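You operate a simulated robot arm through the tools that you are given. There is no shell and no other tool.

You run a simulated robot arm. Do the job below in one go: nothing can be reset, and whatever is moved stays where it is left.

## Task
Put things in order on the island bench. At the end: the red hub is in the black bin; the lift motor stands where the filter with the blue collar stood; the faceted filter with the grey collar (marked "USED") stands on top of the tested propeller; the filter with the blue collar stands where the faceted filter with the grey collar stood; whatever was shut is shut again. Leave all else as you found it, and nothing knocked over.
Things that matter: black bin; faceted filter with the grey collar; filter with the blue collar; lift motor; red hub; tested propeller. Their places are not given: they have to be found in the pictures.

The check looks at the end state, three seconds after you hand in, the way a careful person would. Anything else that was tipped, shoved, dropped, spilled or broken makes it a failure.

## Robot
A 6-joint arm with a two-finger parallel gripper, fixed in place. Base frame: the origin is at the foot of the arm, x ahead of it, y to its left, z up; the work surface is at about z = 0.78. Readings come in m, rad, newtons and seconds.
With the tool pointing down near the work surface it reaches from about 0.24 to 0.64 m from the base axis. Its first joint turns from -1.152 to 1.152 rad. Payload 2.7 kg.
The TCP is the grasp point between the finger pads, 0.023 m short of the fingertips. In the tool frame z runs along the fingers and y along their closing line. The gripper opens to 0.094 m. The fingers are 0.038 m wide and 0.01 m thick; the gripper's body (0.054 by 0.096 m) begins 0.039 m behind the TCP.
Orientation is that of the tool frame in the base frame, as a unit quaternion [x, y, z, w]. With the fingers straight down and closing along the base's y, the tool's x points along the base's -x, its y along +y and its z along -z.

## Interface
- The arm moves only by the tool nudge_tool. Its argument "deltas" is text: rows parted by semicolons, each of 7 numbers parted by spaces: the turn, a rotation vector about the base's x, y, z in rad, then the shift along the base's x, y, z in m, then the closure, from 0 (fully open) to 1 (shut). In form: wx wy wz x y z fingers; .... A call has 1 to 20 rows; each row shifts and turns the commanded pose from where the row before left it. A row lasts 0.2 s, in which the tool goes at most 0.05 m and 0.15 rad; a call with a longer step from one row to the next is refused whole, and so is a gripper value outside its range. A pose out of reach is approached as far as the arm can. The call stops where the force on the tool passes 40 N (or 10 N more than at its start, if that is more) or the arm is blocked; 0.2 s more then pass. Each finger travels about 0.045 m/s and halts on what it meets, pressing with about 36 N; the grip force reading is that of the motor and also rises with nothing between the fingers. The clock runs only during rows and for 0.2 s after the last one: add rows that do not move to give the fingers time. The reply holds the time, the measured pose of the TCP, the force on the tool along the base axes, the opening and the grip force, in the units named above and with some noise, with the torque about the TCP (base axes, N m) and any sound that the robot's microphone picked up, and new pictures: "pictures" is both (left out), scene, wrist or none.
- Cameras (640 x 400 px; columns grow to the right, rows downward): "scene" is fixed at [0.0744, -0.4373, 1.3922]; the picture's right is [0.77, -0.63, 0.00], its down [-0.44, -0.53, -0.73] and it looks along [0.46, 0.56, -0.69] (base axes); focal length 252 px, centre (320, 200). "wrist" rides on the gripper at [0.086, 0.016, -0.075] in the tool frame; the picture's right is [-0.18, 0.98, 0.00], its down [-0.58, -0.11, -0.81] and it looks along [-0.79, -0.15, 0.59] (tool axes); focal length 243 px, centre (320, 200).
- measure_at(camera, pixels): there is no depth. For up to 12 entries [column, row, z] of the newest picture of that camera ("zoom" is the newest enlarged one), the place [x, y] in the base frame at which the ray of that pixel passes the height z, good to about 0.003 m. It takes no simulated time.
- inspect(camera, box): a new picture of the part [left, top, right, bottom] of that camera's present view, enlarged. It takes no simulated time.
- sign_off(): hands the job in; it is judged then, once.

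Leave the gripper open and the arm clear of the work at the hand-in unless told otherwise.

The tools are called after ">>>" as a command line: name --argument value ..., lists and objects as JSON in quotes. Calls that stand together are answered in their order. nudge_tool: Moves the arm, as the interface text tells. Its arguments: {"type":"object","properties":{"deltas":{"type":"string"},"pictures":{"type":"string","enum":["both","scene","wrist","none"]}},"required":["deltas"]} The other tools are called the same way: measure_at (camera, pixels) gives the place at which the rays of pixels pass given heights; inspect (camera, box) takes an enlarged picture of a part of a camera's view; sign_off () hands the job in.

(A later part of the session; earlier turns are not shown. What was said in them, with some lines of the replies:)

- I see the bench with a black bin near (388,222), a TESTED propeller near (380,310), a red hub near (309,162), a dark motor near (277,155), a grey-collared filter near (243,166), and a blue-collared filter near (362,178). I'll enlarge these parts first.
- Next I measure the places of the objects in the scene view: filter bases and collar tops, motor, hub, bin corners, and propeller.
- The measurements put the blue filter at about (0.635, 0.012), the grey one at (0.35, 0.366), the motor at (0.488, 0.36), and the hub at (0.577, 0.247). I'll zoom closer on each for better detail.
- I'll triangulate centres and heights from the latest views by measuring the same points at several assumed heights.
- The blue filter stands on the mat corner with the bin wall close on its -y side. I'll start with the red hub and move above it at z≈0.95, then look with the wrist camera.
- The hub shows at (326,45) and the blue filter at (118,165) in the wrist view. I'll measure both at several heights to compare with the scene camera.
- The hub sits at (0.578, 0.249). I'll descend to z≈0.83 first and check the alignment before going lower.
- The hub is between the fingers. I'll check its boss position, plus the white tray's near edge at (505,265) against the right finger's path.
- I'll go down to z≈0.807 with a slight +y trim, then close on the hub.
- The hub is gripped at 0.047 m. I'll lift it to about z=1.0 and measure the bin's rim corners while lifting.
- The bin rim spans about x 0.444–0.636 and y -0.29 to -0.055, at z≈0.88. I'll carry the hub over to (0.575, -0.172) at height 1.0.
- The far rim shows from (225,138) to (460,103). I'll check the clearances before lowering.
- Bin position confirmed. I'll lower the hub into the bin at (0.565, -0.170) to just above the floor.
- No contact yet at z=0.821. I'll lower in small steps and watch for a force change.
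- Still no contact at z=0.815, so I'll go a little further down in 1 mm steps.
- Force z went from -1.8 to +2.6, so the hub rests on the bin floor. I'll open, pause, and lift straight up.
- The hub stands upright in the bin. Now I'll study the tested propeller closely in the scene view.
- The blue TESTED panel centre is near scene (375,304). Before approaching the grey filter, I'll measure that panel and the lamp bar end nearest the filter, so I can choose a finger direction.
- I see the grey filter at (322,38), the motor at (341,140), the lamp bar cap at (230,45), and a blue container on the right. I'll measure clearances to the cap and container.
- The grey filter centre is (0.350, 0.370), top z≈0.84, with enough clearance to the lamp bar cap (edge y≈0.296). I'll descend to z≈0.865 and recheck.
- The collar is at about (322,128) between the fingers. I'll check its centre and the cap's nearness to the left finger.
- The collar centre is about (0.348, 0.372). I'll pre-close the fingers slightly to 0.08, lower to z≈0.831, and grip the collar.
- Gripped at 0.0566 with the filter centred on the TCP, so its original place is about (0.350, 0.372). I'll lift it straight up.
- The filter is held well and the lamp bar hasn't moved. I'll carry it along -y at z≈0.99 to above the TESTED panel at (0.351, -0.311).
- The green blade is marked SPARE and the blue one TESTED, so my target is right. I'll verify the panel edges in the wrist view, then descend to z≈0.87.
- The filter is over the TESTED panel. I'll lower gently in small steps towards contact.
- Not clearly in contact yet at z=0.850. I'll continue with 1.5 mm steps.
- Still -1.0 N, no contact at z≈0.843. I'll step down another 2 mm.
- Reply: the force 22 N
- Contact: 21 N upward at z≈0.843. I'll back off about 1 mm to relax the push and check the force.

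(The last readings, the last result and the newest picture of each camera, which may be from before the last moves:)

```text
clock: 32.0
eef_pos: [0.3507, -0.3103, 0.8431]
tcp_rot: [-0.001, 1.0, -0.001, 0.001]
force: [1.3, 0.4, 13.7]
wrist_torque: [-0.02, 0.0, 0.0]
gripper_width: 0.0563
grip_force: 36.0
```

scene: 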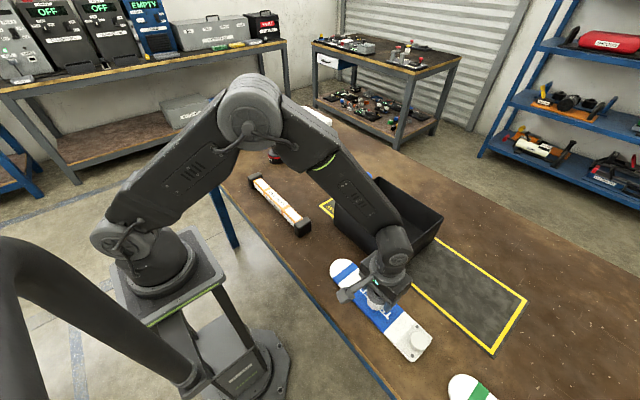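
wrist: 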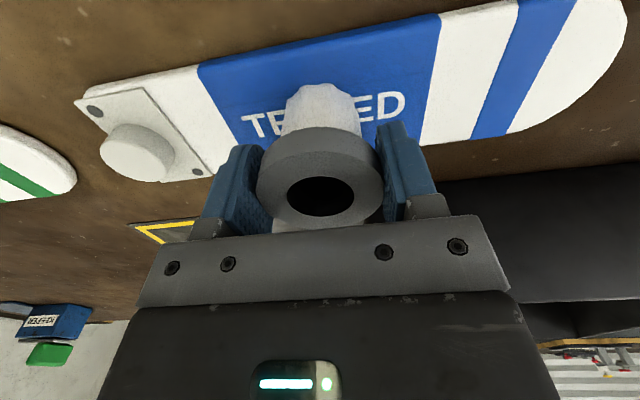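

Still 13.7 N, so I'll ease up another 1 mm, then open slowly and lift.

>>> nudge_tool --deltas "0 0 0 0 0 0.001 1;0 0 0 0 0 0.0005 1;0 0 0 0 0 0 0.5;0 0 0 0 0 0 0.35;0 0 0 0 0 0 0.2;0 0 0 0 0 0 0.1;0 0 0 0 0 0 0.1;0 0 0 0 0 0 0.1" --pictures "wrist"

```text
clock: 33.8
eef_pos: [0.3516, -0.3106, 0.8453]
tcp_rot: [0.0, 1.0, -0.001, 0.001]
force: [0.8, -0.3, -0.7]
wrist_torque: [-0.05, -0.01, 0.03]
gripper_width: 0.0844
grip_force: 0.1
```

wrist: 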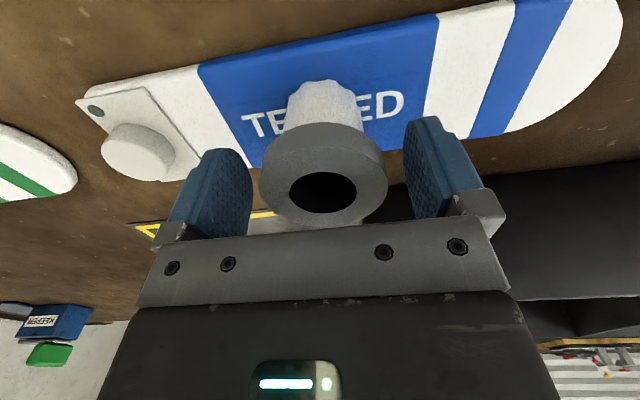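

The filter stands freely. I'll lift straight up, then check it in the scene view.

>>> nudge_tool --deltas "0 0 0 0 0 0.015 0;0 0 0 0 0 0.035 0;0 0 0 0 0 0.045 0;0 0 0 0 0 0.045 0;0 0 0 0 0 0.02 0;0 0 0 0 0 0 0"

```text
clock: 35.2
eef_pos: [0.3509, -0.3093, 1.0066]
tcp_rot: [0.0, 1.0, 0.0, -0.001]
force: [-0.8, 0.5, 1.2]
wrist_torque: [0.0, -0.02, 0.02]
gripper_width: 0.0942
grip_force: 0.2
```

scene: 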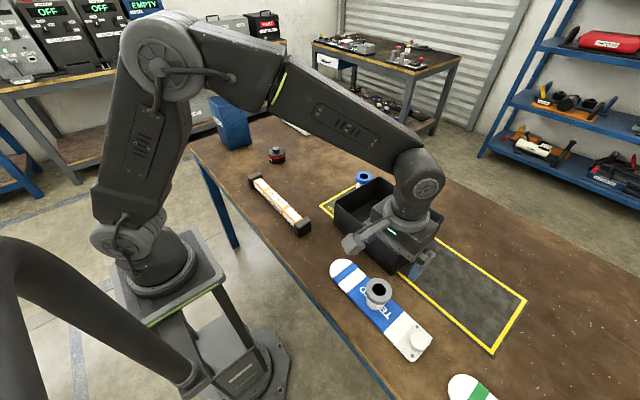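
wrist: 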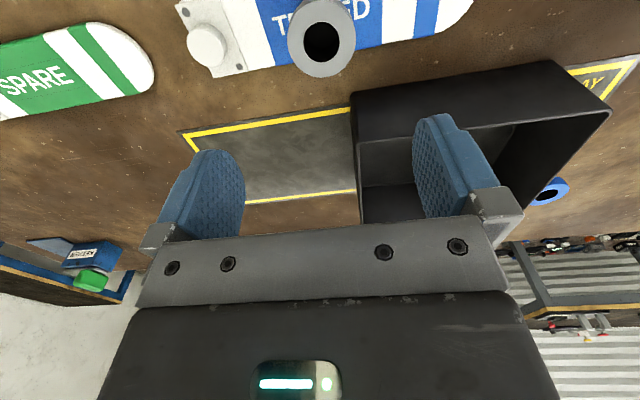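

The grey filter stands on the TESTED panel. Next I'll move over the bin to the blue filter, turning the tool -90° about z so the fingers close along x and the camera faces away from the bin.

>>> nudge_tool --deltas "0 0 -0.1428 0.0254 0.029 0 0;0 0 -0.1428 0.0254 0.029 0 0;0 0 -0.1428 0.0254 0.029 0 0;0 0 -0.1428 0.0254 0.029 0 0;0 0 -0.1428 0.0254 0.029 0 0;0 0 -0.1428 0.0254 0.029 0 0;0 0 -0.1428 0.0254 0.029 0 0;0 0 -0.1428 0.0254 0.029 0 0;0 0 -0.1428 0.0254 0.029 0 0;0 0 -0.1428 0.0254 0.029 0 0;0 0 -0.1428 0.0254 0.029 0 0;0 0 0 0 0 0 0;0 0 0 0 0 0 0"

```text
clock: 38.0
eef_pos: [0.6284, 0.0086, 1.0026]
tcp_rot: [0.708, 0.707, -0.001, 0.0]
force: [0.7, -1.1, 0.5]
wrist_torque: [0.01, 0.01, 0.0]
gripper_width: 0.0941
grip_force: 0.1
```

scene: 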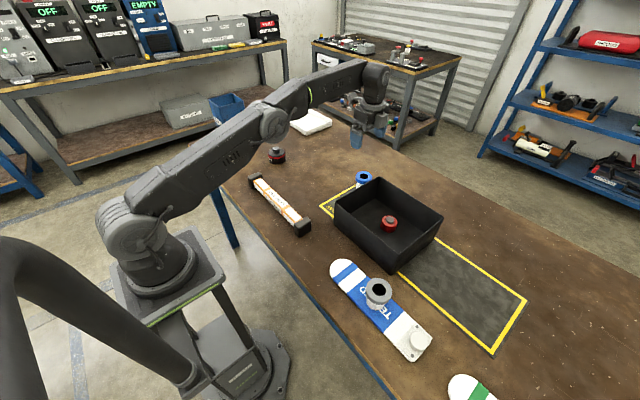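
wrist: 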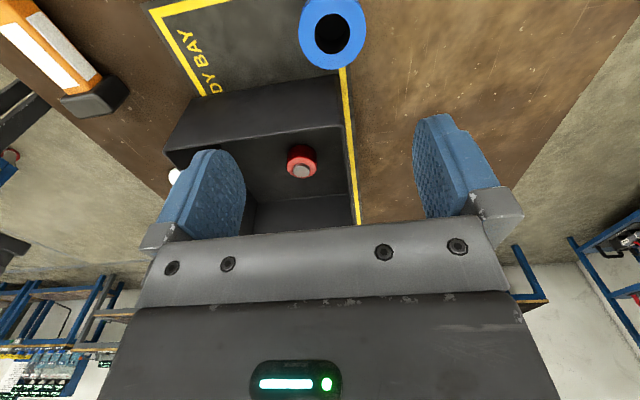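

The blue filter is at (332,33) in the wrist view. I'll measure its centre and the near bin wall.

>>> inspect --camera "wrist" --box '[260, 0, 420, 100]'

>>> measure_at --camera "wrist" --pixels '[[332, 33, 0.84], [332, 33, 0.837], [335, 73, 0.88], [165, 155, 0.88], [343, 127, 0.88], [332, 33, 0.845]]'

```text
4.00 times, centred on (340, 50) of wrist
```

zoom: 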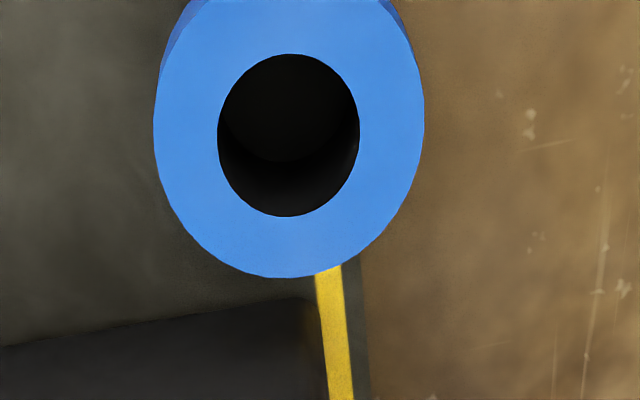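

```text
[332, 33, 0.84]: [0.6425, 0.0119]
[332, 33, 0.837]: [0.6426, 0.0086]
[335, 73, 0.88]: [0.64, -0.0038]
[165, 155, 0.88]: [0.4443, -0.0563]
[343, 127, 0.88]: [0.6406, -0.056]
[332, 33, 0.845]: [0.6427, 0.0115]
```

The blue filter centre is about (0.641, 0.011), and the bin wall is at y≈-0.056, well clear of the turned gripper. I'll descend to z≈0.87.

>>> nudge_tool --deltas "0 0 0 0.011 0.002 -0.035 0;0 0 0 0 0 -0.04 0;0 0 0 0 0 -0.04 0;0 0 0 0 0 -0.015 0;0 0 0 0 0 0 0"

```text
clock: 39.2
eef_pos: [0.6371, 0.0122, 0.8737]
tcp_rot: [0.707, 0.707, -0.001, 0.001]
force: [0.0, -0.4, -0.4]
wrist_torque: [0.04, 0.0, 0.03]
gripper_width: 0.094
grip_force: 0.1
out of reach, approached as far as the arm can: row 1
```

scene: 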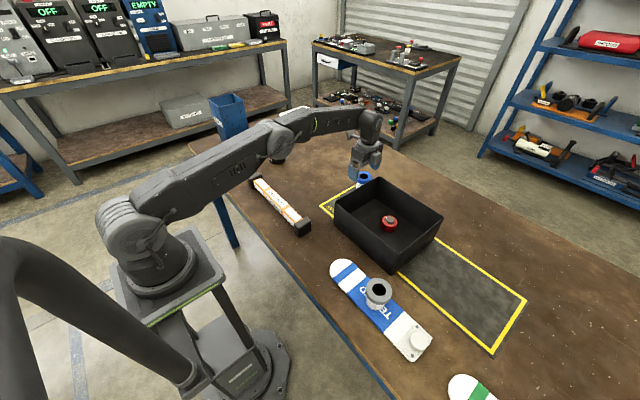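
wrist: 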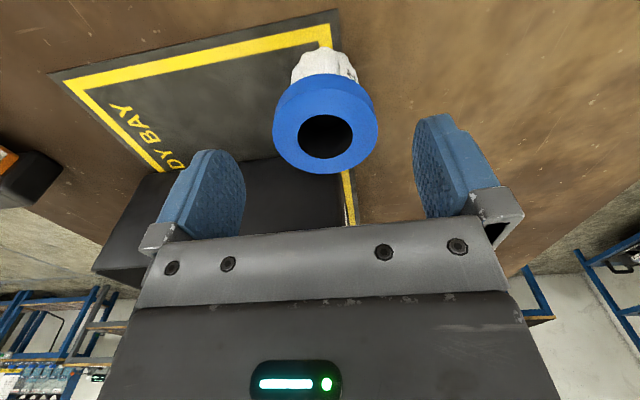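

Row 1 was just at the reach limit, but the arm is now at x≈0.637. The collar is at (326,130), which I'll measure.

>>> measure_at --camera "wrist" --pixels '[[325.5, 131, 0.84], [325.5, 131, 0.837], [325.5, 131, 0.843], [322, 165, 0.88], [338, 10, 0.78]]'

>>> inspect --camera "wrist" --box '[240, 50, 420, 190]'

```text
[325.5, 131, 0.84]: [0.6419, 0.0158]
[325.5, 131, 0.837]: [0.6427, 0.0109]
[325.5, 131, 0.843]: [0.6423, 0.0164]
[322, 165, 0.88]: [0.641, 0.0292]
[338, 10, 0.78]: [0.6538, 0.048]
```

```text
2.86 times, centred on (330, 120) of wrist
```

zoom: 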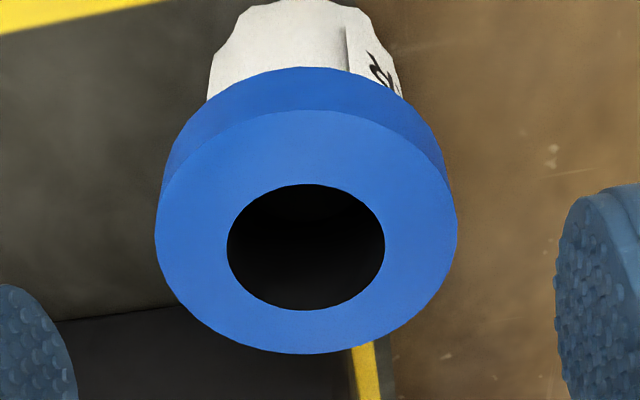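

The blue filter centre works out to (0.640, 0.012). I'll trim +x by 2.5 mm, lower to z≈0.832, and close gently on the collar.

>>> nudge_tool --deltas "0 0 0 0.001 0 -0.012 0;0 0 0 0 0 -0.015 0;0 0 0 0 0 -0.014 0;0 0 0 0 0 0 0" --pictures "wrist"

```text
clock: 40.2
eef_pos: [0.6383, 0.0104, 0.833]
tcp_rot: [0.706, 0.708, -0.001, 0.001]
force: [-0.2, 0.5, -0.2]
wrist_torque: [0.01, 0.05, 0.01]
gripper_width: 0.0938
grip_force: 0.1
```

wrist: 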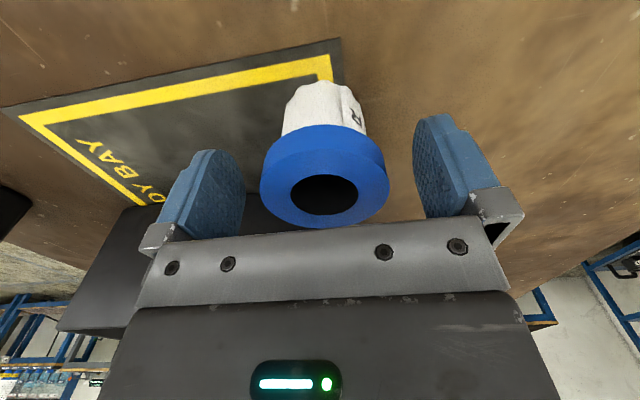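

The collar is centred within 2 mm. Closing now.

>>> nudge_tool --deltas "0 0 0 0 0 0 0.2;0 0 0 0 0 0 0.3;0 0 0 0 0 0 0.6;0 0 0 0 0 0 1;0 0 0 0 0 0 1;0 0 0 0 0 0 1" --pictures "wrist"

```text
clock: 41.6
eef_pos: [0.6377, 0.0098, 0.8328]
tcp_rot: [0.706, 0.708, -0.001, 0.001]
force: [-0.3, 0.2, -0.5]
wrist_torque: [0.01, -0.01, 0.0]
gripper_width: 0.0554
grip_force: 36.3
```

wrist: 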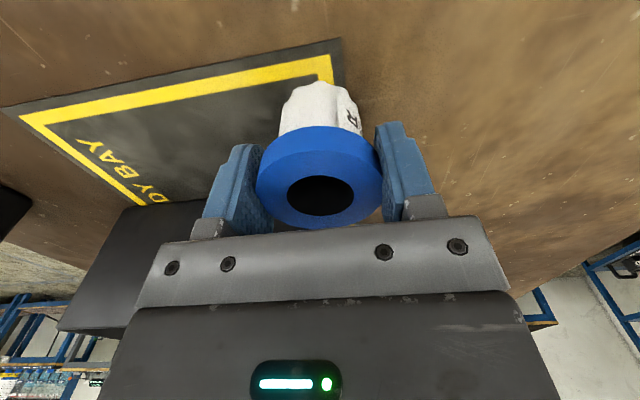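

Gripped at 0.0554; the original place of the blue filter is about (0.640, 0.011). I'll lift, drawing in slightly in x as it rises because the reach shrinks with height.

>>> nudge_tool --deltas "0 0 0 0 0 0.015 1;0 0 0 0 0 0.035 1;0 0 0 -0.01 0 0.035 1;0 0 0 -0.015 0 0.04 1;0 0 0 -0.015 0 0.035 1;0 0 0 0 0 0 1"

```text
clock: 43.0
eef_pos: [0.5982, 0.012, 0.9935]
tcp_rot: [0.707, 0.707, 0.0, 0.001]
force: [-0.7, 0.5, -0.6]
wrist_torque: [-0.01, 0.01, -0.03]
gripper_width: 0.0553
grip_force: 35.6
```

scene: 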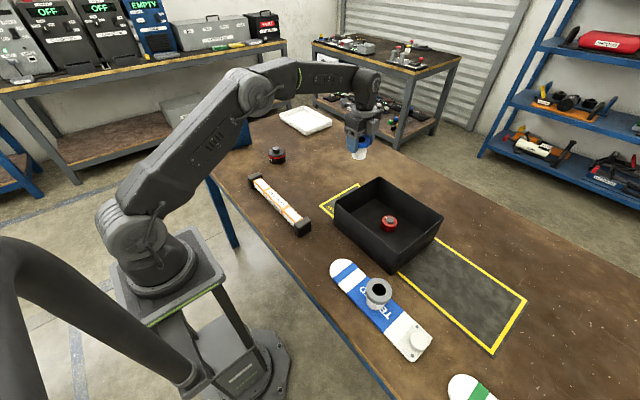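
wrist: 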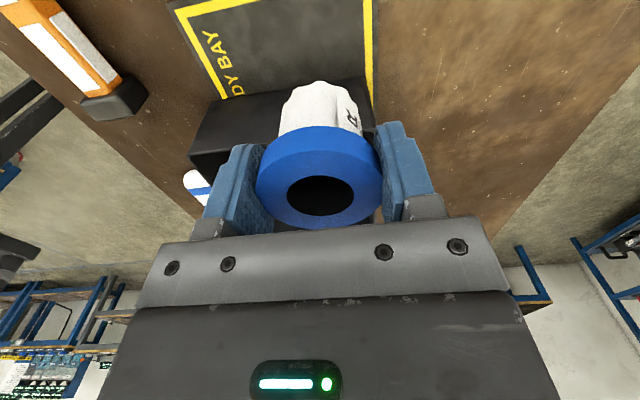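

Filter held and the mat is undisturbed. I'll carry it to above (0.350, 0.371) while turning the tool back +90°.

>>> nudge_tool --deltas "0 0 0.1428 -0.0226 0.03265 0 1;0 0 0.1428 -0.0226 0.03265 0 1;0 0 0.1428 -0.0226 0.03265 0 1;0 0 0.1428 -0.0226 0.03265 0 1;0 0 0.1428 -0.0226 0.03265 0 1;0 0 0.1428 -0.0226 0.03265 0 1;0 0 0.1428 -0.0226 0.03265 0 1;0 0 0.1428 -0.0226 0.03265 0 1;0 0 0.1428 -0.0226 0.03265 0 1;0 0 0.1428 -0.0226 0.03265 0 1;0 0 0.1428 -0.0226 0.03265 0 1;0 0 0 0 0 0 1;0 0 0 0 0 0 1"

```text
clock: 45.8
eef_pos: [0.3496, 0.3701, 0.9943]
tcp_rot: [-0.001, 1.0, -0.001, 0.001]
force: [0.0, -0.2, -0.6]
wrist_torque: [-0.01, -0.01, 0.0]
gripper_width: 0.055
grip_force: 36.2
```

scene: 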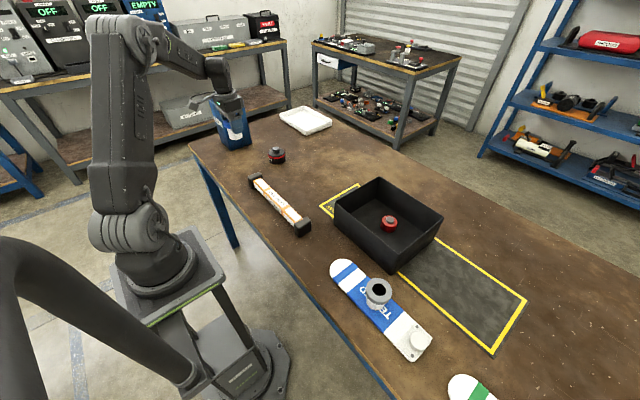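
wrist: 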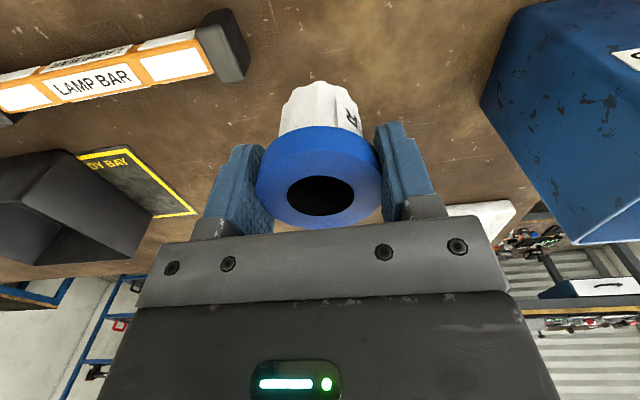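

The view matches the one when the grey filter was lifted from here, so the spot is right. I'll descend to z≈0.842, then feel for contact.

>>> nudge_tool --deltas "0 0 0 0 0.001 -0.03 1;0 0 0 0 0 -0.04 1;0 0 0 0 0 -0.04 1;0 0 0 0 0 -0.03 1;0 0 0 0 0 -0.01 1;0 0 0 0 0 0 1" --pictures "wrist"

```text
clock: 47.2
eef_pos: [0.3501, 0.3685, 0.8417]
tcp_rot: [0.0, 1.0, 0.0, 0.001]
force: [-0.6, 0.7, -0.3]
wrist_torque: [-0.01, 0.02, 0.05]
gripper_width: 0.0551
grip_force: 35.8
```

wrist: 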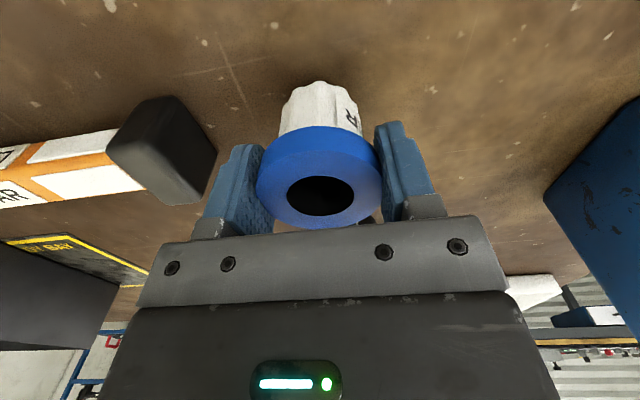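

At z=0.842 with no contact. I'll lower in small steps with a 1 mm +y trim.

>>> nudge_tool --deltas "0 0 0 0 0.001 -0.004 1;0 0 0 0 0 -0.002 1;0 0 0 0 0 -0.001 1;0 0 0 0 0 0 1" --pictures "none"

```text
clock: 48.2
eef_pos: [0.3494, 0.3717, 0.8368]
tcp_rot: [-0.001, 1.0, 0.0, 0.0]
force: [-0.4, 0.6, -0.4]
wrist_torque: [0.04, 0.0, 0.0]
gripper_width: 0.055
grip_force: 35.3
```

>>> nudge_tool --deltas "0 0 0 0 0 -0.001 1;0 0 0 0 0 -0.001 1;0 0 0 0 0 0 1" --pictures "none"

```text
clock: 49.0
eef_pos: [0.3497, 0.3709, 0.835]
tcp_rot: [0.001, 1.0, 0.0, 0.001]
force: [0.6, 0.0, -0.8]
wrist_torque: [0.04, -0.01, 0.01]
gripper_width: 0.0548
grip_force: 35.9
```

No contact yet at z≈0.835 (force still about -0.8 N). Another 1.5 mm down.

>>> nudge_tool --deltas "0 0 0 0 0 -0.001 1;0 0 0 0 0 -0.0005 1;0 0 0 0 0 0 1" --pictures "none"

```text
clock: 49.8
eef_pos: [0.3495, 0.3702, 0.8329]
tcp_rot: [0.0, 1.0, 0.0, 0.001]
force: [0.9, 0.3, -0.2]
wrist_torque: [0.01, 0.0, -0.05]
gripper_width: 0.0546
grip_force: 35.7
```

>>> nudge_tool --deltas "0 0 0 0 0 -0.001 1;0 0 0 0 0 0 1" --pictures "none"

```text
clock: 50.4
eef_pos: [0.3494, 0.3717, 0.8324]
tcp_rot: [0.0, 1.0, 0.0, 0.0]
force: [-0.2, 0.2, 0.5]
wrist_torque: [0.03, 0.0, 0.02]
gripper_width: 0.0549
grip_force: 35.9
```

>>> nudge_tool --deltas "0 0 0 0 0 -0.001 1;0 0 0 0 0 0 1" --pictures "none"

```text
clock: 51.0
eef_pos: [0.3494, 0.3712, 0.8312]
tcp_rot: [-0.001, 1.0, 0.001, 0.0]
force: [-2.0, -2.6, 10.1]
wrist_torque: [-0.15, 0.17, -0.04]
gripper_width: 0.0547
grip_force: 36.0
```

Contact at 10 N, z≈0.831. I'll relax half a millimetre, open slowly to about 0.08, and look.

>>> nudge_tool --deltas "0 0 0 0 0 0.0006 1;0 0 0 0 0 0 0.55;0 0 0 0 0 0 0.4;0 0 0 0 0 0 0.3;0 0 0 0 0 0 0.2;0 0 0 0 0 0 0.15;0 0 0 0 0 0 0.15" --pictures "wrist"

```text
clock: 52.6
eef_pos: [0.3496, 0.3713, 0.831]
tcp_rot: [0.0, 1.0, 0.0, 0.001]
force: [0.8, 0.0, 0.1]
wrist_torque: [0.02, 0.01, -0.03]
gripper_width: 0.0797
grip_force: 0.1
```

wrist: 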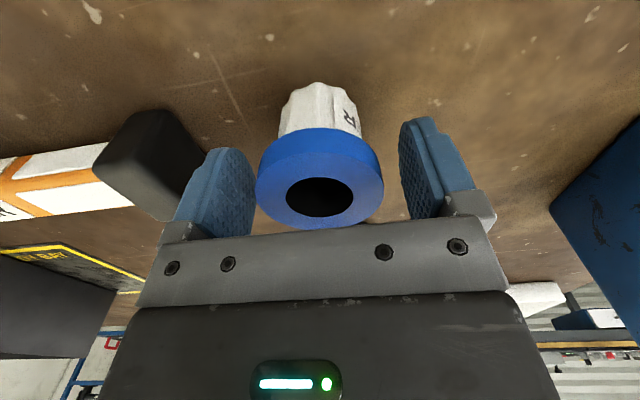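

The filter stands free. I'll lift straight up to z≈0.99.

>>> nudge_tool --deltas "0 0 0 0 0 0.015 0.15;0 0 0 0 0 0.035 0.15;0 0 0 0 0 0.04 0;0 0 0 0 0 0.04 0;0 0 0 0 0 0.03 0;0 0 0 0 0 0 0"

```text
clock: 54.0
eef_pos: [0.349, 0.3721, 0.9905]
tcp_rot: [0.0, 1.0, 0.001, 0.0]
force: [-0.4, -0.7, 0.0]
wrist_torque: [0.0, 0.01, 0.04]
gripper_width: 0.094
grip_force: 0.1
```

scene: 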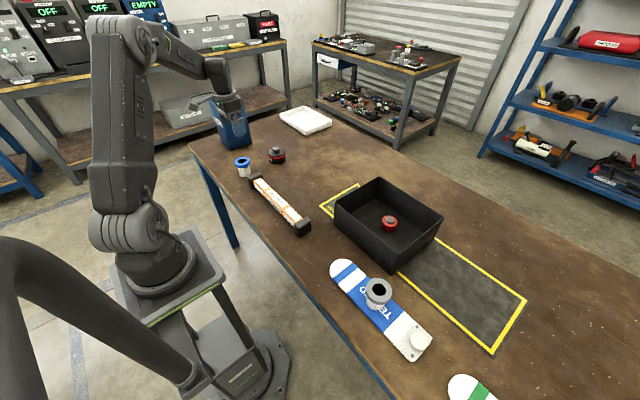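
wrist: 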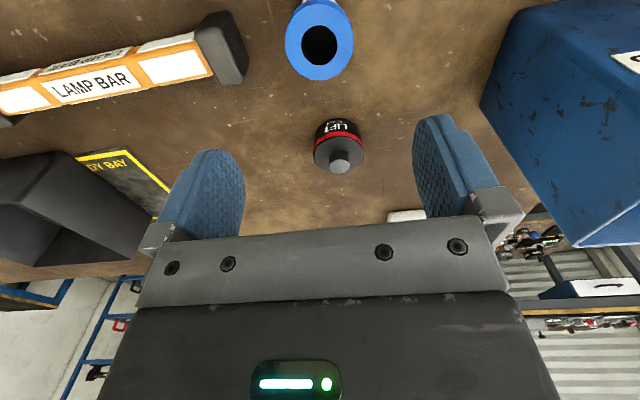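

Blue filter is upright at the grey one's old place. Now I'll move above the motor at about (0.487, 0.363).

>>> nudge_tool --deltas "0 0 0 0.0345 -0.002 0 0;0 0 0 0.0345 -0.002 0 0;0 0 0 0.0345 -0.002 0 0;0 0 0 0.0345 -0.002 0 0;0 0 0 0 0 0 0"

```text
clock: 55.2
eef_pos: [0.4888, 0.3633, 0.9903]
tcp_rot: [-0.002, 1.0, 0.0, 0.0]
force: [-0.6, 0.5, -0.8]
wrist_torque: [-0.03, 0.04, -0.01]
gripper_width: 0.094
grip_force: 0.1
```

scene: 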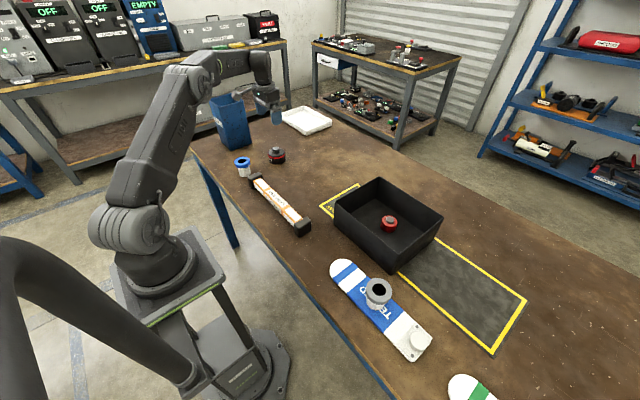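
wrist: 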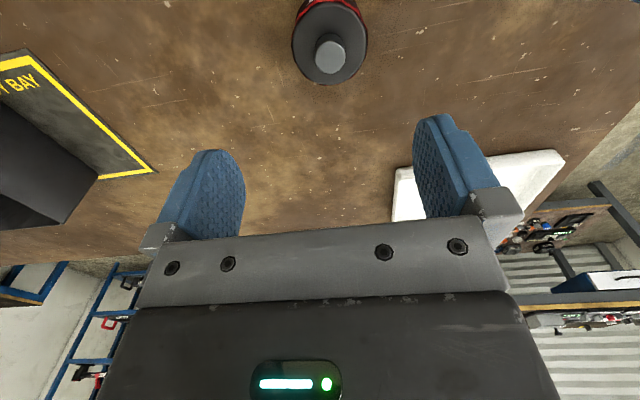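

The motor is at (330,45) in the wrist view. I'll zoom in to find its centre and heights.

>>> inspect --camera "wrist" --box '[265, 0, 395, 90]'

>>> measure_at --camera "wrist" --pixels '[[330, 55, 0.84], [330, 55, 0.845], [330, 55, 0.835], [330, 43, 0.82], [330, 43, 0.825], [292, 45, 0.82], [368, 45, 0.82], [395, 170, 0.8], [416, 215, 0.78]]'

```text
4.44 times, centred on (330, 45) of wrist
```

zoom: 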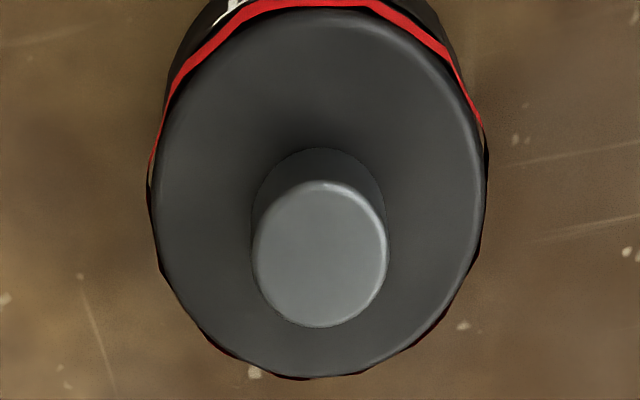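

```text
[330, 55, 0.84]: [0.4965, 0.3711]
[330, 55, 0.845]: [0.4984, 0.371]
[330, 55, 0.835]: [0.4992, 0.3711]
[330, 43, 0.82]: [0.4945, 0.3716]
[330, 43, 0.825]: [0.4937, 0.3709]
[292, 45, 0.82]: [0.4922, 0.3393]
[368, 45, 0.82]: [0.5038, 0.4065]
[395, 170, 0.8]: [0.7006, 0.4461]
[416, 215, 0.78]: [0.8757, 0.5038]
```

Best estimate of the motor centre is (0.496, 0.371), body top ≈0.815, shaft top ≈0.84–0.85. I'll descend to z≈0.89 above it for a closer look.

>>> nudge_tool --deltas "0 0 0 0.007 0.0075 -0.03 0;0 0 0 0 0 -0.04 0;0 0 0 0 0 -0.03 0;0 0 0 0 0 0 0" --pictures "wrist"

```text
clock: 56.2
eef_pos: [0.4939, 0.3718, 0.8911]
tcp_rot: [0.0, 1.0, 0.001, 0.002]
force: [-0.5, -0.3, 0.1]
wrist_torque: [0.02, -0.03, 0.01]
gripper_width: 0.0938
grip_force: 0.1
```

wrist: 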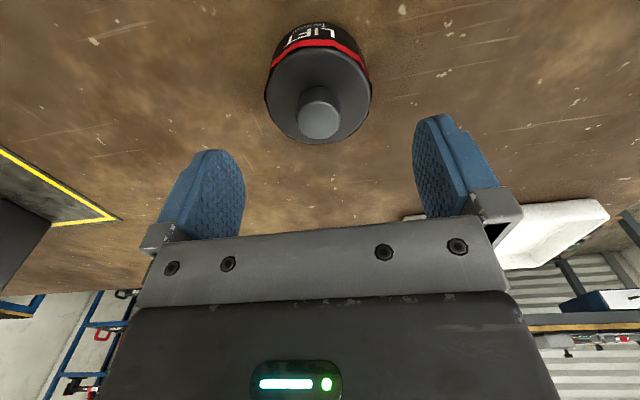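

>>> inspect --camera "wrist" --box '[240, 10, 400, 150]'

>>> measure_at --camera "wrist" --pixels '[[319, 120, 0.845], [319, 120, 0.84], [319, 96, 0.815], [319, 96, 0.82], [265, 100, 0.815], [372, 97, 0.815]]'

```text
2.86 times, centred on (320, 80) of wrist
```

zoom: 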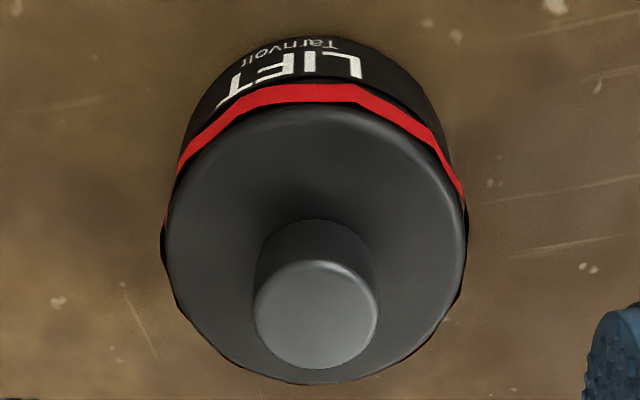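

```text
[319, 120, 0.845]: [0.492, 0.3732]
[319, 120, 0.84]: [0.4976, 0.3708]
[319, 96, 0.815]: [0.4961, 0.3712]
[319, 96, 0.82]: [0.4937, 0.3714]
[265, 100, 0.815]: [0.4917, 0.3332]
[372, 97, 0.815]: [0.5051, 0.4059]
```

Working through the perspective, the motor centre is at (0.502, 0.371), radius ≈0.036, lid top ≈0.815, shaft top ≈0.83. I'll shift +8 mm in x and lower to z≈0.855 to recheck.

>>> nudge_tool --deltas "0 0 0 0.008 -0.001 -0.015 0;0 0 0 0 0 -0.02 0;0 0 0 0 0 0 0" --pictures "wrist"

>>> inspect --camera "wrist" --box '[220, 50, 420, 210]'

```text
clock: 57.0
eef_pos: [0.5027, 0.3694, 0.8581]
tcp_rot: [-0.001, 1.0, 0.001, 0.002]
force: [0.0, -0.3, -0.8]
wrist_torque: [0.0, 0.03, -0.01]
gripper_width: 0.0936
grip_force: 0.1
```

wrist: 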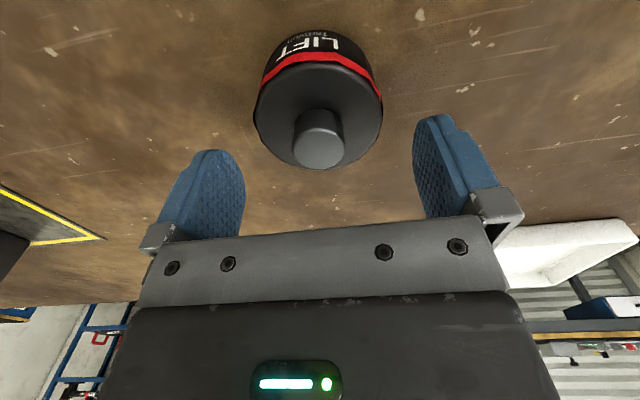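

```text
2.50 times, centred on (320, 130) of wrist
```

zoom: 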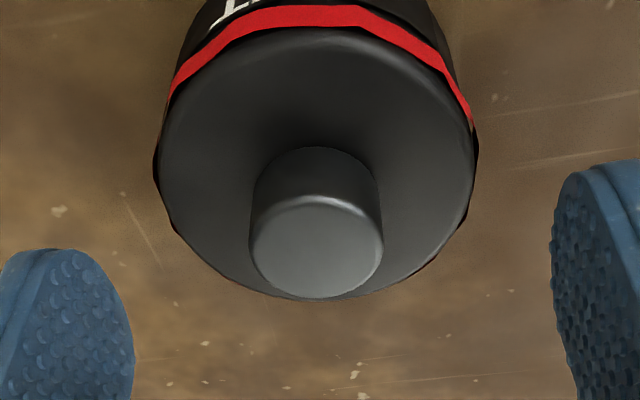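

The motor centre is now (0.5035, 0.370) and its shaft top ≈0.834, leaving the palm clear. I'll descend to z≈0.811 and close on the body.

>>> nudge_tool --deltas "0 0 0 0.001 0 -0.015 0;0 0 0 0 0 -0.016 0;0 0 0 0 0 -0.016 0;0 0 0 0 0 0 0" --pictures "wrist"

```text
clock: 58.0
eef_pos: [0.5036, 0.3694, 0.8098]
tcp_rot: [-0.001, 1.0, 0.001, 0.001]
force: [0.5, 0.4, 0.3]
wrist_torque: [0.0, 0.0, -0.02]
gripper_width: 0.0941
grip_force: 0.2
```

wrist: 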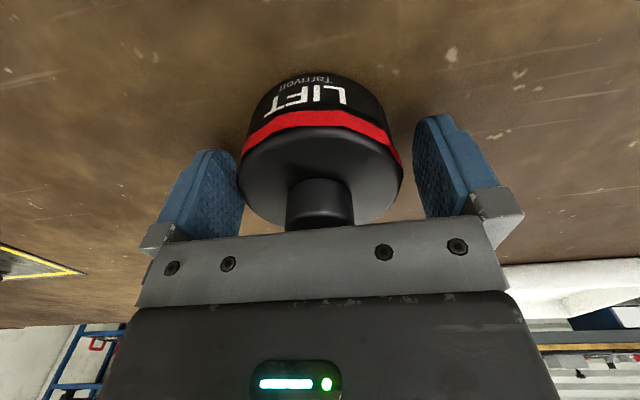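

Motor is centred between the fingers. Closing now.

>>> nudge_tool --deltas "0 0 0 0 0 0 0.15;0 0 0 0 0 0 0.3;0 0 0 0 0 0 0.6;0 0 0 0 0 0 1;0 0 0 0 0 0 1;0 0 0 0 0 0 1" --pictures "wrist"

```text
clock: 59.4
eef_pos: [0.5024, 0.3698, 0.8093]
tcp_rot: [-0.001, 1.0, 0.0, 0.001]
force: [0.2, 1.8, 0.9]
wrist_torque: [-0.09, -0.1, 0.06]
gripper_width: 0.0694
grip_force: 36.7
```

wrist: 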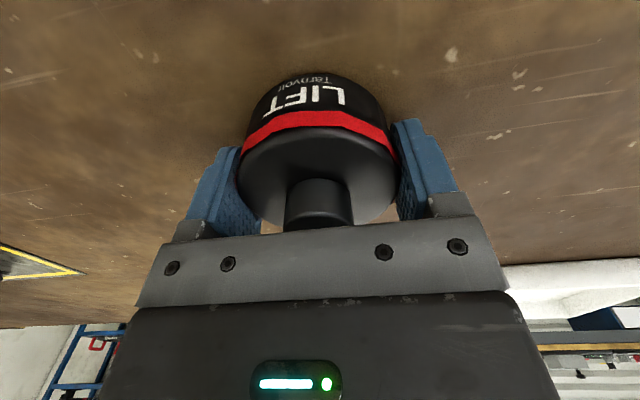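

Gripped at 0.069. I'll lift the motor to about z=0.97.

>>> nudge_tool --deltas "0 0 0 0 0 0.01 1;0 0 0 0 0 0.03 1;0 0 0 0 0 0.04 1;0 0 0 0 0 0.04 1;0 0 0 0 0 0.04 1;0 0 0 0 0 0 1"

```text
clock: 60.8
eef_pos: [0.5034, 0.3696, 0.969]
tcp_rot: [0.0, 1.0, 0.0, 0.0]
force: [0.8, 0.6, -5.3]
wrist_torque: [-0.01, -0.02, -0.03]
gripper_width: 0.0695
grip_force: 35.8
```

scene: 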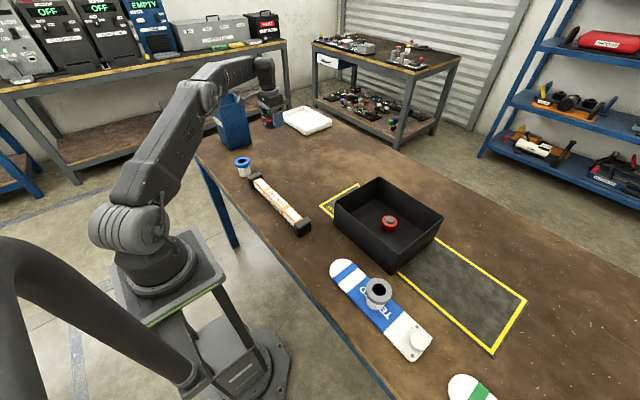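
wrist: 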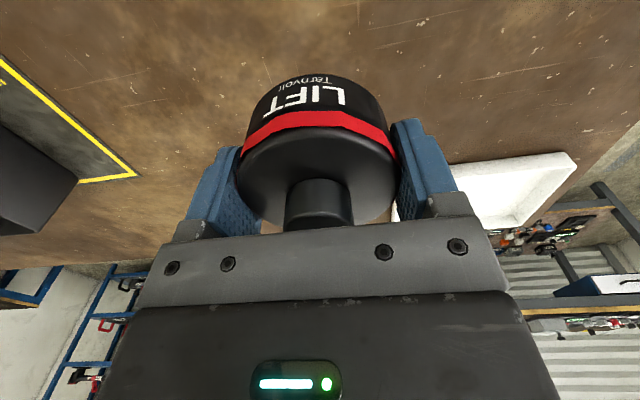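

The motor weighs about 5 N and is held steady. I'll carry it to (0.615, 0.009) at z≈0.97 while turning the tool -90°.

>>> nudge_tool --deltas "0 0 -0.1428 0.0102 -0.0328 0 1;0 0 -0.1428 0.0102 -0.0328 0 1;0 0 -0.1428 0.0102 -0.0328 0 1;0 0 -0.1428 0.0102 -0.0328 0 1;0 0 -0.1428 0.0102 -0.0328 0 1;0 0 -0.1428 0.0102 -0.0328 0 1;0 0 -0.1428 0.0102 -0.0328 0 1;0 0 -0.1428 0.0102 -0.0328 0 1;0 0 -0.1428 0.0102 -0.0328 0 1;0 0 -0.1428 0.0102 -0.0328 0 1;0 0 -0.1428 0.0102 -0.0328 0 1;0 0 0 0 0 0 1;0 0 0 0 0 0 1"

```text
clock: 63.6
eef_pos: [0.6161, 0.0092, 0.9694]
tcp_rot: [0.708, 0.706, 0.0, 0.001]
force: [-0.7, 0.3, -5.0]
wrist_torque: [0.0, 0.05, 0.03]
gripper_width: 0.0694
grip_force: 36.3
```

scene: 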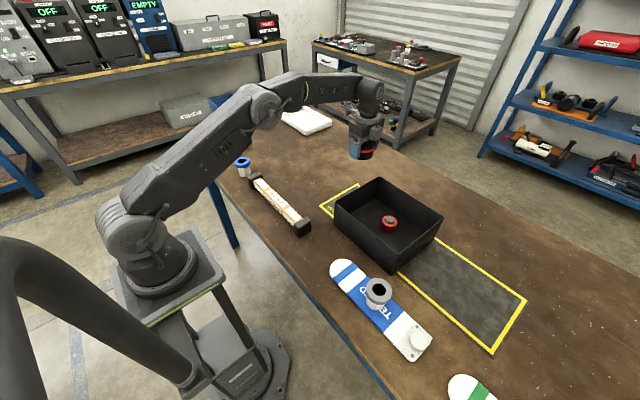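
wrist: 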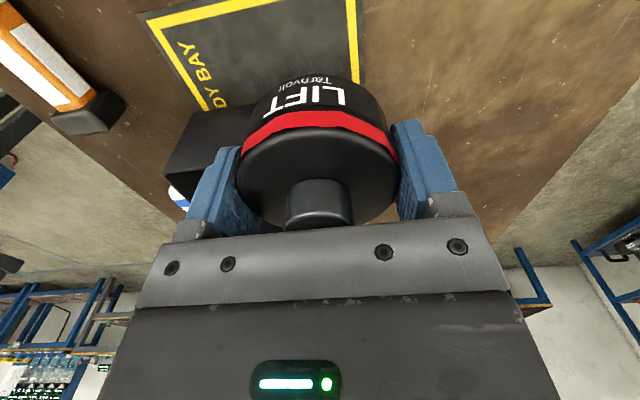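

I'll lower towards (0.640, 0.009), extending x as the height drops.

>>> nudge_tool --deltas "0 0 0 0.004 0 -0.03 1;0 0 0 0.008 0 -0.035 1;0 0 0 0.012 0 -0.035 1;0 0 0 0 0 -0.015 1;0 0 0 0 0 0 1"

```text
clock: 64.8
eef_pos: [0.6389, 0.0094, 0.8537]
tcp_rot: [0.706, 0.708, 0.0, 0.001]
force: [-0.7, 0.6, -4.9]
wrist_torque: [-0.04, 0.0, -0.01]
gripper_width: 0.0693
grip_force: 36.5
```

scene: 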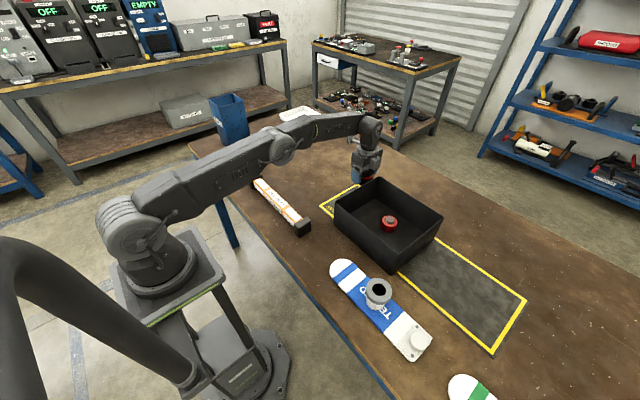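
wrist: 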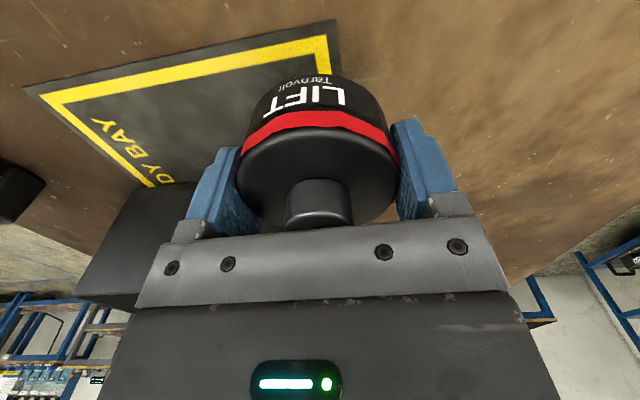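

Position (0.639, 0.009) is right and the bin wall is clear. I'll go down to z≈0.818, then step gently.

>>> nudge_tool --deltas "0 0 0 0.001 0 -0.015 1;0 0 0 0 0 -0.012 1;0 0 0 0 0 -0.008 1;0 0 0 0 0 -0.002 1;0 0 0 0 0 0 1" --pictures "wrist"

```text
clock: 66.0
eef_pos: [0.641, 0.0095, 0.8174]
tcp_rot: [0.707, 0.708, 0.0, 0.001]
force: [0.0, -0.3, -6.0]
wrist_torque: [-0.03, 0.0, -0.01]
gripper_width: 0.0694
grip_force: 36.2
```

wrist: 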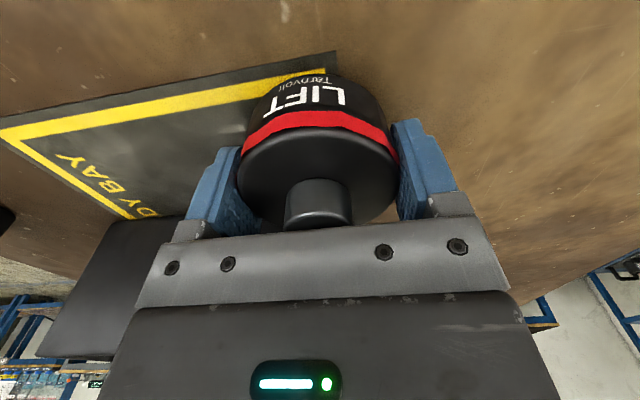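

No contact at z=0.817. Continuing down in 1–2 mm steps.

>>> nudge_tool --deltas "0 0 0 -0.0005 0 -0.002 1;0 0 0 0 0 -0.0015 1;0 0 0 0 0 0 1" --pictures "none"

```text
clock: 66.8
eef_pos: [0.64, 0.0094, 0.8137]
tcp_rot: [0.706, 0.708, 0.0, 0.001]
force: [0.0, -0.7, -5.3]
wrist_torque: [0.01, -0.02, -0.04]
gripper_width: 0.0694
grip_force: 36.1
```

>>> nudge_tool --deltas "0 0 0 0 0 -0.001 1;0 0 0 0 0 -0.001 1;0 0 0 0 0 0 1" --pictures "none"

```text
clock: 67.6
eef_pos: [0.6393, 0.0091, 0.8115]
tcp_rot: [0.706, 0.708, -0.001, 0.0]
force: [0.0, 0.2, -6.1]
wrist_torque: [0.01, 0.02, -0.01]
gripper_width: 0.0695
grip_force: 35.9
```

Still carrying the full weight at z≈0.8115. One more millimetre.

>>> nudge_tool --deltas "0 0 0 0 0 -0.001 1;0 0 0 0 0 0 1" --pictures "none"

```text
clock: 68.2
eef_pos: [0.6407, 0.0087, 0.8103]
tcp_rot: [0.707, 0.708, -0.001, 0.001]
force: [0.5, 0.2, -5.7]
wrist_torque: [-0.01, 0.01, 0.01]
gripper_width: 0.0697
grip_force: 35.9
```

>>> nudge_tool --deltas "0 0 0 0 0 -0.001 1;0 0 0 0 0 0 1" --pictures "none"

```text
clock: 68.8
eef_pos: [0.6399, 0.0092, 0.8095]
tcp_rot: [0.706, 0.708, 0.0, 0.001]
force: [-1.4, -0.9, 0.0]
wrist_torque: [-0.01, 0.17, -0.04]
gripper_width: 0.0697
grip_force: 35.9
```

Force went from -5.7 to 0, so the motor now rests on the surface. I'll open slowly and look.

>>> nudge_tool --deltas "0 0 0 0 0 0 0.5;0 0 0 0 0 0 0.3;0 0 0 0 0 0 0.2;0 0 0 0 0 0 0.1;0 0 0 0 0 0 0;0 0 0 0 0 0 0;0 0 0 0 0 0 0" --pictures "wrist"

```text
clock: 70.4
eef_pos: [0.6404, 0.0096, 0.8095]
tcp_rot: [0.706, 0.708, -0.001, 0.001]
force: [-0.5, 0.2, 0.2]
wrist_torque: [0.02, -0.03, 0.01]
gripper_width: 0.094
grip_force: 0.1
```

wrist: 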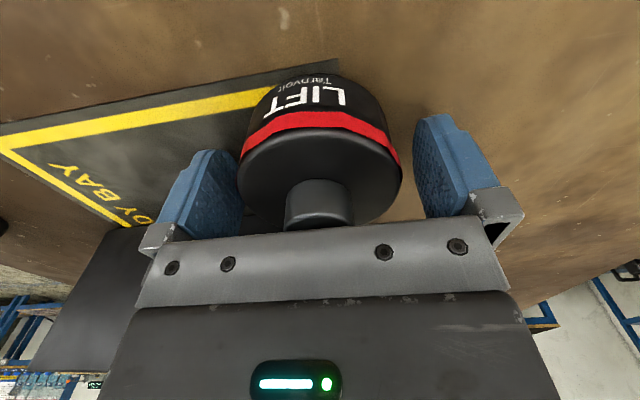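

The motor stands free. I'll lift straight up, draw in once the fingertips are above the shaft, and view the whole scene.

>>> nudge_tool --deltas "0 0 0 0 0 0.015 0;0 0 0 0 0 0.025 0;0 0 0 0 0 0.03 0;0 0 0 -0.01 0 0.035 0;0 0 0 -0.015 0 0.04 0;0 0 0 -0.02 0 0.035 0;0 0 0 0 0 0 0"

```text
clock: 72.0
eef_pos: [0.594, 0.0087, 0.9896]
tcp_rot: [0.706, 0.708, -0.001, 0.001]
force: [-0.2, 0.6, 0.4]
wrist_torque: [0.03, 0.0, 0.03]
gripper_width: 0.094
grip_force: 0.1
```

scene: 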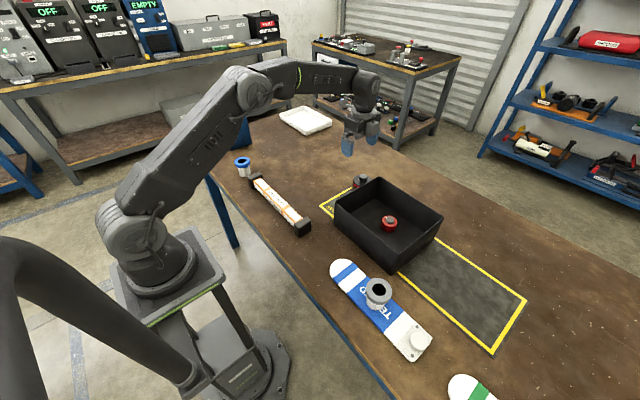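
wrist: 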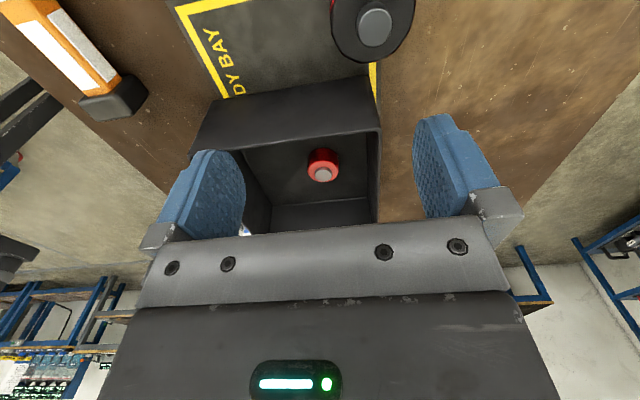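

All items are in place. I'll bring the arm back to its starting pose, clear of the work, and then check the details.

>>> nudge_tool --deltas "0 0 0.1428 -0.0254 0.0117 0.011 0;0 0 0.1428 -0.0254 0.0117 0.011 0;0 0 0.1428 -0.0254 0.0117 0.011 0;0 0 0.1428 -0.0254 0.0117 0.011 0;0 0 0.1428 -0.0254 0.0117 0.011 0;0 0 0.1428 -0.0254 0.0117 0.011 0;0 0 0.1428 -0.0254 0.0117 0.011 0;0 0 0.1428 -0.0254 0.0117 0.011 0;0 0 0.1428 -0.0254 0.0117 0.011 0;0 0 0.1428 -0.0254 0.0117 0.011 0;0 0 0.1428 -0.0254 0.0117 0.011 0;0 0 0 0 0 0 0;0 0 0 0 0 0 0"

>>> inspect --camera "scene" --box '[220, 140, 460, 290]'

>>> inspect --camera "scene" --box '[322, 250, 442, 370]'

>>> inspect --camera "wrist" --box '[160, 80, 420, 220]'

```text
clock: 74.8
eef_pos: [0.317, 0.1377, 1.1112]
tcp_rot: [-0.001, 1.0, 0.001, 0.0]
force: [0.4, 0.0, -0.5]
wrist_torque: [-0.01, -0.01, 0.0]
gripper_width: 0.0941
grip_force: 0.0
```

scene: 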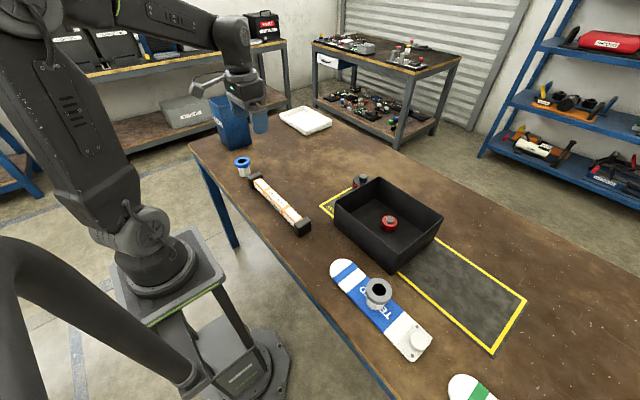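
wrist: 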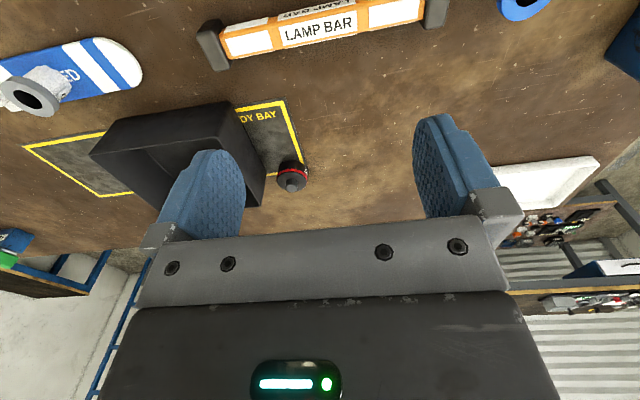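

```text
2.67 times, centred on (340, 215) of scene
```

zoom: 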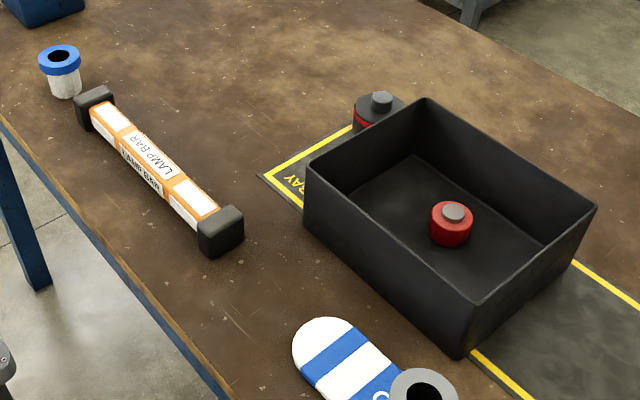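

```text
3.33 times, centred on (382, 310) of scene
```

zoom: 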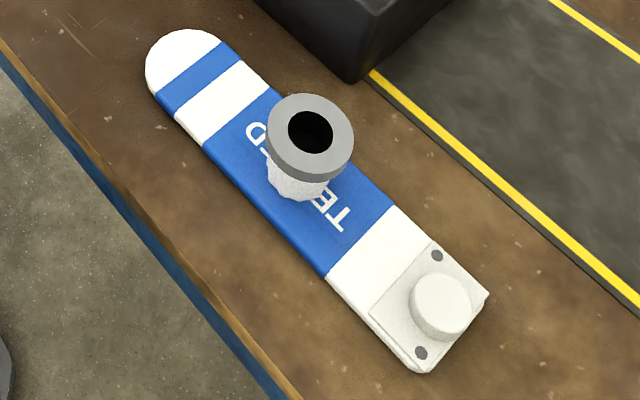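

```text
2.46 times, centred on (290, 150) of wrist
```

zoom: 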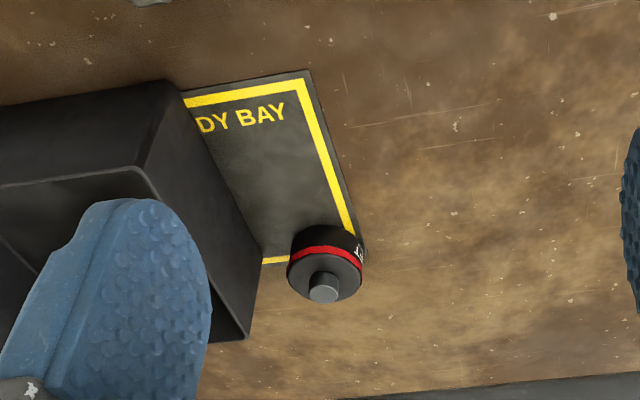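

The hub sits upright in the bin. The grey filter stands on the TESTED blade, and the blue filter stands at the grey one's old place. The motor's base is at about (293,171) in this wrist view, against (293,170) for the blue filter before. The lamp bar, mat, bin and propellers are unmoved. Nothing was opened, the gripper is open and the arm is clear, so I'm handing in.

>>> sign_off

```text
The job is handed in.
```

The bench is in the order you asked for, and I have handed the job in; I haven't seen the check's result. In the last pictures everything was upright:

- **Red hub:** it stands in the black bin.
- **Grey-collared filter (USED):** it stands on the blue panel of the tested propeller, near the middle of the blade.
- **Blue-collared filter:** it stands where the grey one was, set down at about (0.350, 0.371).
- **Lift motor:** it stands where the blue filter was, at about (0.640, 0.009). In the wrist picture its base is within about a pixel of where the filter's base was.

I opened nothing, so there was nothing to shut again. The lamp bar, mat, bin and both propellers look unmoved. The arm is back near its starting pose with the gripper open.

While setting the grey filter down I briefly pressed on the propeller with about 21 N before easing off. The propeller did not shift.
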